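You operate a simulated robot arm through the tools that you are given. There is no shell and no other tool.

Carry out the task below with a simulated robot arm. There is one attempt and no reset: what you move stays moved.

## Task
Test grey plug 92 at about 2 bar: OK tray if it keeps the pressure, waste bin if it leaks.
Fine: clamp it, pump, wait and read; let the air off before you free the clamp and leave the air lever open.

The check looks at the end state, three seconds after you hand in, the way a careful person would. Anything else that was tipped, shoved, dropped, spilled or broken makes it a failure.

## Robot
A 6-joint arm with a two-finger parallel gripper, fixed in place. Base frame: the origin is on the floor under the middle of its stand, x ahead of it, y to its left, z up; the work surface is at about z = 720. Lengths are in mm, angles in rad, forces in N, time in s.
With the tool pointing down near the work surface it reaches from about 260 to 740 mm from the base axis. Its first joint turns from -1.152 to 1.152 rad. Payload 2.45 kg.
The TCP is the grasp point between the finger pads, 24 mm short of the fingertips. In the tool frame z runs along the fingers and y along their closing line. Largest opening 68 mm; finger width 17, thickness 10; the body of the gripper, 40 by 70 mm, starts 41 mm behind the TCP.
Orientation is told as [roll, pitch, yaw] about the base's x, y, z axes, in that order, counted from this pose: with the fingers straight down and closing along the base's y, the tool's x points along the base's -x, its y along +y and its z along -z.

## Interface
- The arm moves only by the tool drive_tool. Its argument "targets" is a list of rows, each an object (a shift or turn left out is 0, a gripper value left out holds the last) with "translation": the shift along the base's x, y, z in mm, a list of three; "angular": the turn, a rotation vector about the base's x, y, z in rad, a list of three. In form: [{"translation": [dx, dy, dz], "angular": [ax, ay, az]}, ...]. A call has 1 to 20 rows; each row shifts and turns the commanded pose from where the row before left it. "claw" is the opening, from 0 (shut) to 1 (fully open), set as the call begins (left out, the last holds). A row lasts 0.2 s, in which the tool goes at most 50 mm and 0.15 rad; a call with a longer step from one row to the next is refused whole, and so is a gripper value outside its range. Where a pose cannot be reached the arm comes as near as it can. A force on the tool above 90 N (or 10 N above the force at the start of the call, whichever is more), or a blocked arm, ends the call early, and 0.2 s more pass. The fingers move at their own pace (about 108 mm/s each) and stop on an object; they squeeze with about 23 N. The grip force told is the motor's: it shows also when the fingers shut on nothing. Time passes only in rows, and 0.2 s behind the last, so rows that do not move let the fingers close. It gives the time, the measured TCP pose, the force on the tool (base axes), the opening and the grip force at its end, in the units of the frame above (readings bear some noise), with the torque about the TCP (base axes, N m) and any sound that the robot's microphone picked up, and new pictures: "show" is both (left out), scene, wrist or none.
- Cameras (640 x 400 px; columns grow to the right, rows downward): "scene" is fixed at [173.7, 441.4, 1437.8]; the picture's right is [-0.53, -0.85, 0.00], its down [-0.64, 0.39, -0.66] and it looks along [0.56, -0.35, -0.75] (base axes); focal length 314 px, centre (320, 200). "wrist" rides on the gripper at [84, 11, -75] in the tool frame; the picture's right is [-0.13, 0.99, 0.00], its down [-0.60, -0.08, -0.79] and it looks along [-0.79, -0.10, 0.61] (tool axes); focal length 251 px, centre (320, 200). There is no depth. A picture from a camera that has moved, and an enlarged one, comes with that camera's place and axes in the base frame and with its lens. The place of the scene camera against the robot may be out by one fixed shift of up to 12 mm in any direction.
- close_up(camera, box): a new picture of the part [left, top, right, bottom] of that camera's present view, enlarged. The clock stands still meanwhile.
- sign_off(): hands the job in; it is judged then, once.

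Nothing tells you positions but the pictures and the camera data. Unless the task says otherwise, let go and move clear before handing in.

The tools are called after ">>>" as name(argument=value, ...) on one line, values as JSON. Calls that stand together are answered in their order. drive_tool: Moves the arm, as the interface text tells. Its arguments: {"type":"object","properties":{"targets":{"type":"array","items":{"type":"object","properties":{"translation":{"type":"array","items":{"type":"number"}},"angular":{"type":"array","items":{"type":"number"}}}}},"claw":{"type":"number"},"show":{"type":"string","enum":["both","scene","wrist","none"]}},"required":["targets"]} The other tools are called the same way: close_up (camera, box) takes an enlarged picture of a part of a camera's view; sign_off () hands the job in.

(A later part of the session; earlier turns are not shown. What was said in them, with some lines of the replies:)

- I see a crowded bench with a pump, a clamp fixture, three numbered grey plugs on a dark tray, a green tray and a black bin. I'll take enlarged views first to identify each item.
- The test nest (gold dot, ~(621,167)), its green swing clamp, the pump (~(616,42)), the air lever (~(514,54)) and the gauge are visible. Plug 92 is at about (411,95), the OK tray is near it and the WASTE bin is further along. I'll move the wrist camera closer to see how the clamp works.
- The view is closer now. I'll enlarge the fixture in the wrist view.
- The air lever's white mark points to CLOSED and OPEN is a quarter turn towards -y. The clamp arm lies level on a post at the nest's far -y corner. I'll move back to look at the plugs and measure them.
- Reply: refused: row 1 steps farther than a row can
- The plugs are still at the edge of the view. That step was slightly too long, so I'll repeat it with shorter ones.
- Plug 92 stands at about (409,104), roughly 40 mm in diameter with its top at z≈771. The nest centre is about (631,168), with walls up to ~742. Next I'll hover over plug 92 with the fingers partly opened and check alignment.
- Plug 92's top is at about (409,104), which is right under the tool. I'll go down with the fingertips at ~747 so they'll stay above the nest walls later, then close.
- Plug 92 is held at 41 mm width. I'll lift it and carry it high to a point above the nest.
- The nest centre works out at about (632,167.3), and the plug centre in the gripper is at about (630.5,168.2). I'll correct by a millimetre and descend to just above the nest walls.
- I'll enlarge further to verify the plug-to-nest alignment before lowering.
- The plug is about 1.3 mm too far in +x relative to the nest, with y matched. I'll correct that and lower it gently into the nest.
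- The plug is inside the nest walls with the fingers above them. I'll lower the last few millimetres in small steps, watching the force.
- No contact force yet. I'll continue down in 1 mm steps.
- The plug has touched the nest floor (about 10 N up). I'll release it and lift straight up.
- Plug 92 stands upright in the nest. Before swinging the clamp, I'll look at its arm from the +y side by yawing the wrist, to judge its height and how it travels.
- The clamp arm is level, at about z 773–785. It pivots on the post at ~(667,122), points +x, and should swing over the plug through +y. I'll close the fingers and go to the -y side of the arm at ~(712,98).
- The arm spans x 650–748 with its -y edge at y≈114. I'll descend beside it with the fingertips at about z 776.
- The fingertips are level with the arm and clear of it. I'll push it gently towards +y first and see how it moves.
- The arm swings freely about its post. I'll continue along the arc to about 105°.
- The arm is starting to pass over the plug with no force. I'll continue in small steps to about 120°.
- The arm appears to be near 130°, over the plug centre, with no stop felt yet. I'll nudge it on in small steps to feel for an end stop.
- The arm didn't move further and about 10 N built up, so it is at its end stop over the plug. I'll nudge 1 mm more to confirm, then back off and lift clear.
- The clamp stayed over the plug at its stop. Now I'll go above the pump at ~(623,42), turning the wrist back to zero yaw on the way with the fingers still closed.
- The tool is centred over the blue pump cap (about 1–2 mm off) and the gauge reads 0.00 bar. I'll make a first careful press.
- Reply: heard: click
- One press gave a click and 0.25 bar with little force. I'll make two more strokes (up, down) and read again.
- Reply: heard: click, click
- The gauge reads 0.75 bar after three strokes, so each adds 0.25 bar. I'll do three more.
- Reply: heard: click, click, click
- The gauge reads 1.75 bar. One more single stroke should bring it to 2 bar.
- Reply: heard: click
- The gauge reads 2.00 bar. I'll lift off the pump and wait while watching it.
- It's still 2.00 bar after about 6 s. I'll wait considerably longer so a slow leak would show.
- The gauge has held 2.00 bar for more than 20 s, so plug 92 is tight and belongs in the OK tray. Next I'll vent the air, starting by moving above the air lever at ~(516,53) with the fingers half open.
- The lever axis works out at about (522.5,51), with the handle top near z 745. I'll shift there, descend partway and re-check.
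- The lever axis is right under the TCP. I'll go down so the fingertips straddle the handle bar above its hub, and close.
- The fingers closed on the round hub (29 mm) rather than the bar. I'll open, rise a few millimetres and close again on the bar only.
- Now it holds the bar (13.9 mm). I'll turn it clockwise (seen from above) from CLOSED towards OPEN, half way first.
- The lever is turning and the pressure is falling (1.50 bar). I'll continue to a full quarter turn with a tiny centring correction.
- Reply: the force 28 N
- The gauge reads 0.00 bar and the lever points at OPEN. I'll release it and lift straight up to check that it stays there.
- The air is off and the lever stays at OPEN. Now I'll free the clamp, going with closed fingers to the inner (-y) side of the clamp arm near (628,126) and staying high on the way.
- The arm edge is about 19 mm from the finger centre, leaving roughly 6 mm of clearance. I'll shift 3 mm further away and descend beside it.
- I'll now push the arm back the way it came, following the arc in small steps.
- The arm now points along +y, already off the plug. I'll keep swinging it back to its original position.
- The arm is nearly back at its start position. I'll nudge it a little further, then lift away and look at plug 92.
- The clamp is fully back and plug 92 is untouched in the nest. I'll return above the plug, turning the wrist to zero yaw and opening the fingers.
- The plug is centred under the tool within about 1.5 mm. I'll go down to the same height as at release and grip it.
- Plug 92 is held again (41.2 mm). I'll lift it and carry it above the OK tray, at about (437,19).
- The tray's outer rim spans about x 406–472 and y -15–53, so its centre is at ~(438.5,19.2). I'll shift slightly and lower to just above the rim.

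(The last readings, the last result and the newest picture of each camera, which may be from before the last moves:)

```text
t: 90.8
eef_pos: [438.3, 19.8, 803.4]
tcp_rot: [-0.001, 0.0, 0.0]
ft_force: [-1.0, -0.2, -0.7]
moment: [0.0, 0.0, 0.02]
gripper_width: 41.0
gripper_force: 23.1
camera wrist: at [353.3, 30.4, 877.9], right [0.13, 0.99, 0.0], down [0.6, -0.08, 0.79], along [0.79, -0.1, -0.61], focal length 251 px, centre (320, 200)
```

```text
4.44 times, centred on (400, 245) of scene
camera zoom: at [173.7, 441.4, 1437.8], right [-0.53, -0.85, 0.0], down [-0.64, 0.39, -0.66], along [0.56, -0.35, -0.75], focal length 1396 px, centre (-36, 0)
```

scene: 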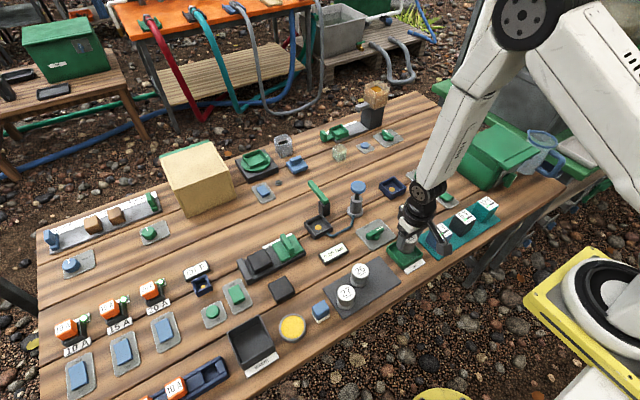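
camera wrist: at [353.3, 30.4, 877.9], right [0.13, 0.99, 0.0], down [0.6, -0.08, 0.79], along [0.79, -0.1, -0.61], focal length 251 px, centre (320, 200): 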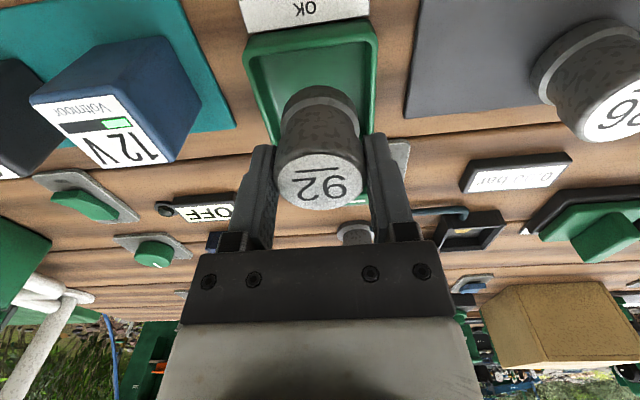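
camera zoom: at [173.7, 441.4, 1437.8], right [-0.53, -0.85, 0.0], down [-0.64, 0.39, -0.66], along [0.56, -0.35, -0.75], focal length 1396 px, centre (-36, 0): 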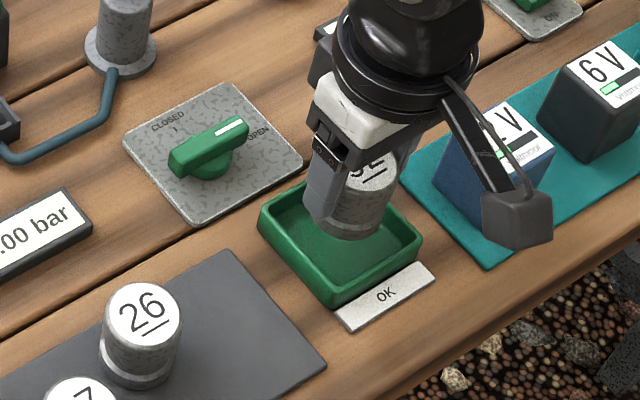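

The plug is centred over the tray within about 1 mm. I'll lower into it, slowly at the end.

>>> drive_tool(targets=[{"translation": [0.8, -0.5, -8]}, {"translation": [0, 0, -8]}, {"translation": [0, 0, -6]}, {"translation": [0, 0, 0]}], show="both")

>>> close_up(camera="wrist", box=[200, 0, 440, 200])

>>> close_up(camera="scene", box=[350, 200, 450, 290])

```text
t: 91.8
eef_pos: [437.9, 18.5, 781.7]
tcp_rot: [0.0, -0.001, 0.001]
ft_force: [-0.9, -0.6, -1.1]
moment: [0.03, -0.01, -0.01]
gripper_width: 41.3
gripper_force: 22.9
camera wrist: at [354.0, 29.8, 856.5], right [0.13, 0.99, 0.0], down [0.6, -0.08, 0.79], along [0.79, -0.1, -0.61], focal length 251 px, centre (320, 200)
```

scene: 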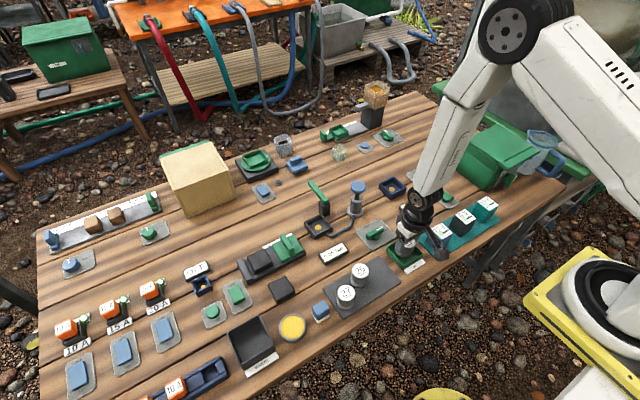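
wrist: 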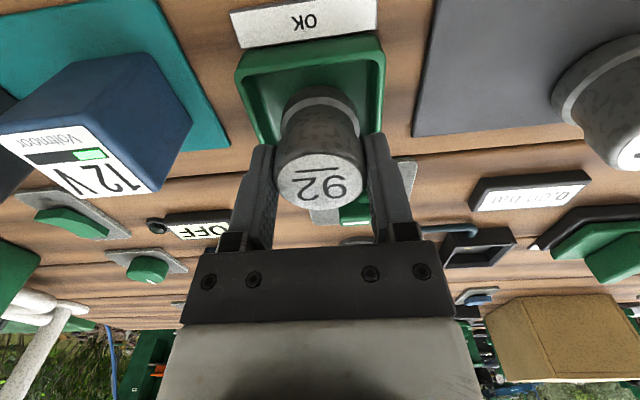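

```text
2.00 times, centred on (320, 100) of wrist
camera zoom: at [354.0, 29.8, 856.5], right [0.13, 0.99, 0.0], down [0.6, -0.08, 0.79], along [0.79, -0.1, -0.61], focal length 503 px, centre (320, 400)
```

zoom: 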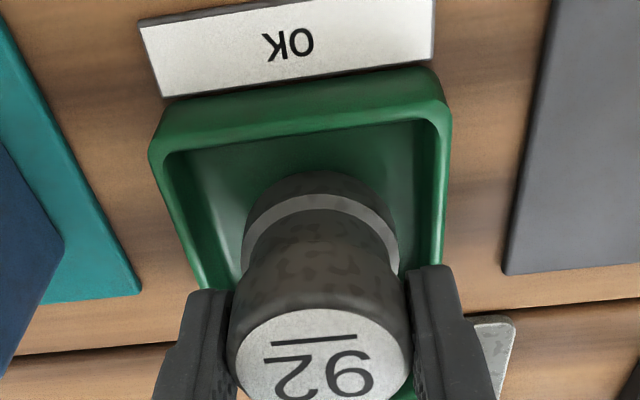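

```text
4.44 times, centred on (400, 245) of scene
camera zoom: at [173.7, 441.4, 1437.8], right [-0.53, -0.85, 0.0], down [-0.64, 0.39, -0.66], along [0.56, -0.35, -0.75], focal length 1396 px, centre (-36, 0)
```

zoom: 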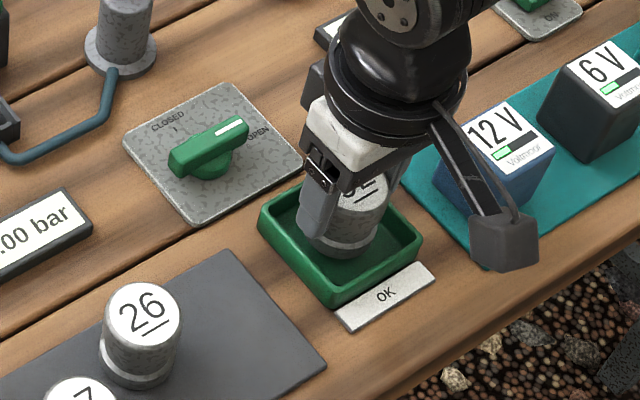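

The plug is inside the rim and the fingers clear the walls. I'll lower in 1–2 mm steps until contact.

>>> drive_tool(targets=[{"translation": [0, 0, -2]}, {"translation": [0, 0, -2]}, {"translation": [0, 0, 0]}], show="none")

>>> drive_tool(targets=[{"translation": [0, 0, -1]}, {"translation": [0, 0, -1]}, {"translation": [0, 0, 0]}], show="none")

>>> drive_tool(targets=[{"translation": [0, 0, -1]}, {"translation": [0, 0, 0]}], show="none")

```text
t: 92.6
eef_pos: [438.9, 17.1, 776.8]
tcp_rot: [0.0, -0.001, 0.0]
ft_force: [0.4, -0.4, -1.0]
moment: [0.0, 0.04, -0.02]
gripper_width: 41.1
gripper_force: 23.2
```

```text
t: 93.4
eef_pos: [438.6, 17.2, 776.2]
tcp_rot: [0.0, 0.001, 0.002]
ft_force: [-0.3, 0.6, -0.4]
moment: [-0.01, 0.0, -0.04]
gripper_width: 41.0
gripper_force: 22.5
```

```text
t: 94.0
eef_pos: [438.6, 18.6, 774.8]
tcp_rot: [0.001, -0.001, -0.001]
ft_force: [0.8, -0.1, -1.2]
moment: [-0.02, 0.0, -0.03]
gripper_width: 41.2
gripper_force: 23.3
```

Still no contact at about z 775. I'll continue in 1 mm steps.

>>> drive_tool(targets=[{"translation": [0, 0, -1]}, {"translation": [0, 0, 0]}], show="none")

>>> drive_tool(targets=[{"translation": [0, 0, -1]}, {"translation": [0, 0, 0]}], show="none")

>>> drive_tool(targets=[{"translation": [0, 0, 0]}], show="wrist")

```text
t: 94.6
eef_pos: [438.6, 17.5, 773.8]
tcp_rot: [-0.001, -0.001, 0.002]
ft_force: [0.8, -0.5, -1.1]
moment: [-0.03, -0.01, 0.02]
gripper_width: 41.3
gripper_force: 22.5
```

```text
t: 95.2
eef_pos: [439.3, 16.9, 772.9]
tcp_rot: [0.0, -0.001, -0.002]
ft_force: [0.4, -0.4, -1.2]
moment: [0.0, -0.03, 0.02]
gripper_width: 41.0
gripper_force: 22.7
```

```text
t: 95.6
eef_pos: [438.6, 18.4, 772.9]
tcp_rot: [-0.001, -0.001, 0.001]
ft_force: [0.5, -0.9, -0.7]
moment: [-0.01, -0.01, -0.02]
gripper_width: 41.3
gripper_force: 22.8
camera wrist: at [354.0, 29.5, 848.0], right [0.13, 0.99, 0.0], down [0.6, -0.08, 0.79], along [0.79, -0.1, -0.61], focal length 251 px, centre (320, 200)
```

wrist: 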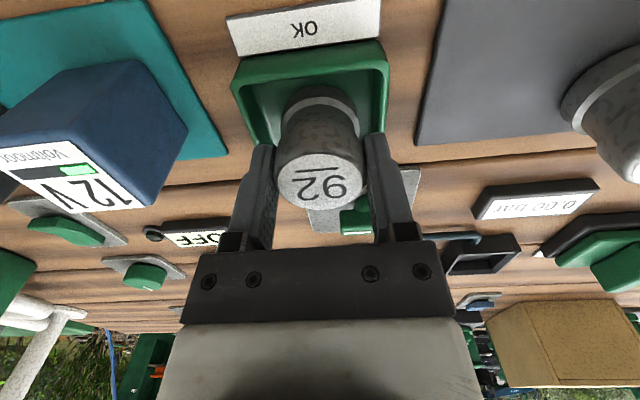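

No contact yet with the fingers still above the rim. I'll continue 1 mm at a time.

>>> drive_tool(targets=[{"translation": [0, 0, -1]}, {"translation": [0, 0, 0]}], show="none")

>>> drive_tool(targets=[{"translation": [0, 0, -1]}, {"translation": [0, 0, 0]}], show="none")

```text
t: 96.2
eef_pos: [439.2, 18.3, 771.8]
tcp_rot: [-0.001, -0.001, 0.001]
ft_force: [-0.7, -0.8, 2.4]
moment: [-0.05, 0.03, 0.02]
gripper_width: 40.9
gripper_force: 23.1
```

```text
t: 96.8
eef_pos: [438.9, 18.5, 771.3]
tcp_rot: [0.001, -0.002, 0.001]
ft_force: [-1.1, -0.8, 10.7]
moment: [-0.14, 0.03, -0.03]
gripper_width: 41.2
gripper_force: 23.2
```

The plug rests on the tray floor (about 10 N). I'll release it and lift straight up.

>>> drive_tool(targets=[{"translation": [0, 0, 0.5]}, {"translation": [0, 0, 0]}, {"translation": [0, 0, 0]}], claw=0.88, show="none")

>>> drive_tool(targets=[{"translation": [0, 0, 15]}, {"translation": [0, 0, 30]}, {"translation": [0, 0, 45]}, {"translation": [-30, 20, 30]}, {"translation": [-30, 20, 30]}, {"translation": [0, 0, 40]}, {"translation": [0, 0, 0]}], show="both")

>>> close_up(camera="wrist", box=[180, 0, 460, 200])

>>> close_up(camera="scene", box=[290, 160, 450, 300])

```text
t: 97.6
eef_pos: [438.0, 18.7, 771.2]
tcp_rot: [0.0, -0.002, -0.001]
ft_force: [-0.1, 0.1, 0.7]
moment: [0.0, 0.04, -0.01]
gripper_width: 60.1
gripper_force: 0.1
```

```text
t: 99.2
eef_pos: [377.9, 58.6, 963.1]
tcp_rot: [0.0, -0.001, 0.001]
ft_force: [0.0, 0.4, 0.0]
moment: [0.01, 0.01, -0.02]
gripper_width: 59.8
gripper_force: 0.0
camera wrist: at [294.0, 69.8, 1037.9], right [0.13, 0.99, 0.0], down [0.6, -0.08, 0.79], along [0.79, -0.1, -0.61], focal length 251 px, centre (320, 200)
```

scene: 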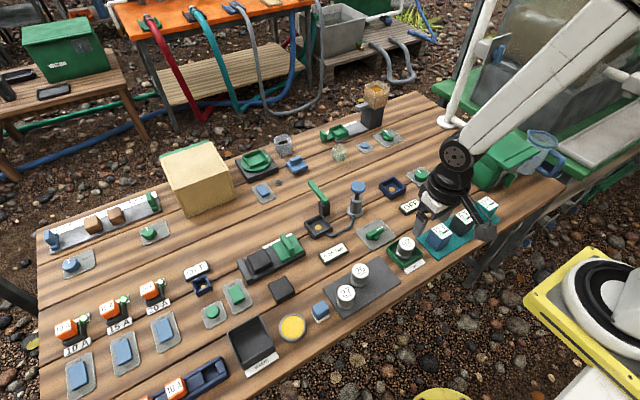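
wrist: 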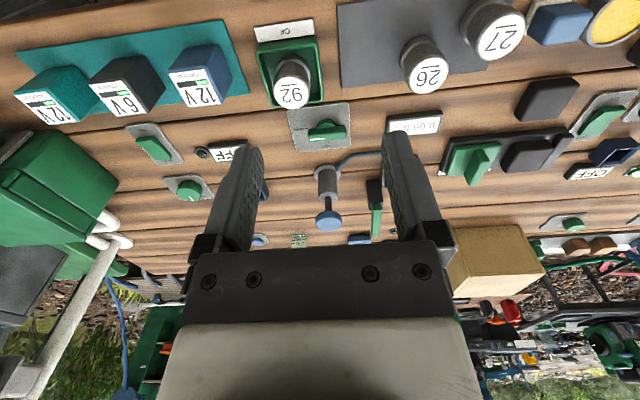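

```text
2.00 times, centred on (320, 100) of wrist
camera zoom: at [294.0, 69.8, 1037.9], right [0.13, 0.99, 0.0], down [0.6, -0.08, 0.79], along [0.79, -0.1, -0.61], focal length 503 px, centre (320, 400)
```

zoom: 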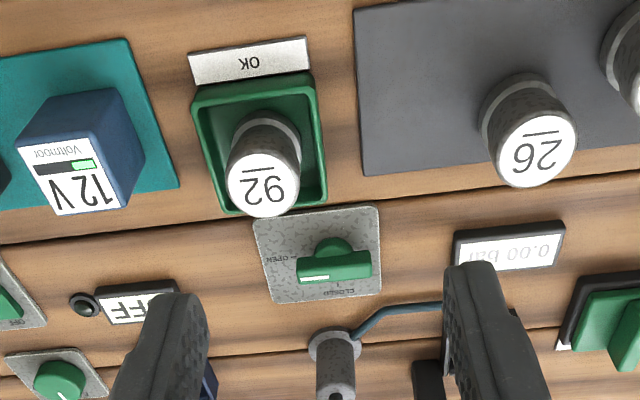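

```text
2.86 times, centred on (370, 230) of scene
camera zoom: at [173.7, 441.4, 1437.8], right [-0.53, -0.85, 0.0], down [-0.64, 0.39, -0.66], along [0.56, -0.35, -0.75], focal length 897 px, centre (177, 114)
```

zoom: 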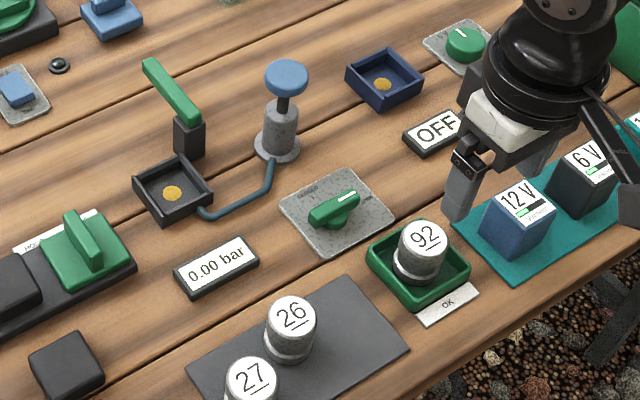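

Plug 92 stands upright in the OK tray after holding 2.00 bar for over 20 s. The gauge reads 0.00, the air lever is at OPEN, the clamp is swung back, the gripper is clear and nothing else has moved. I'm handing the job in.

>>> sign_off()

```text
The job is handed in.
```

Plug 92 is in the OK tray, standing upright. It held the pressure: the gauge stayed at 2.00 bar for more than 20 seconds after the last pump stroke.

I let the air off before freeing the clamp, and the gauge dropped to 0.00 bar. The air lever is left at OPEN, the clamp is swung back to where it started, and the gripper is open and clear. In the last pictures nothing else had moved or tipped.
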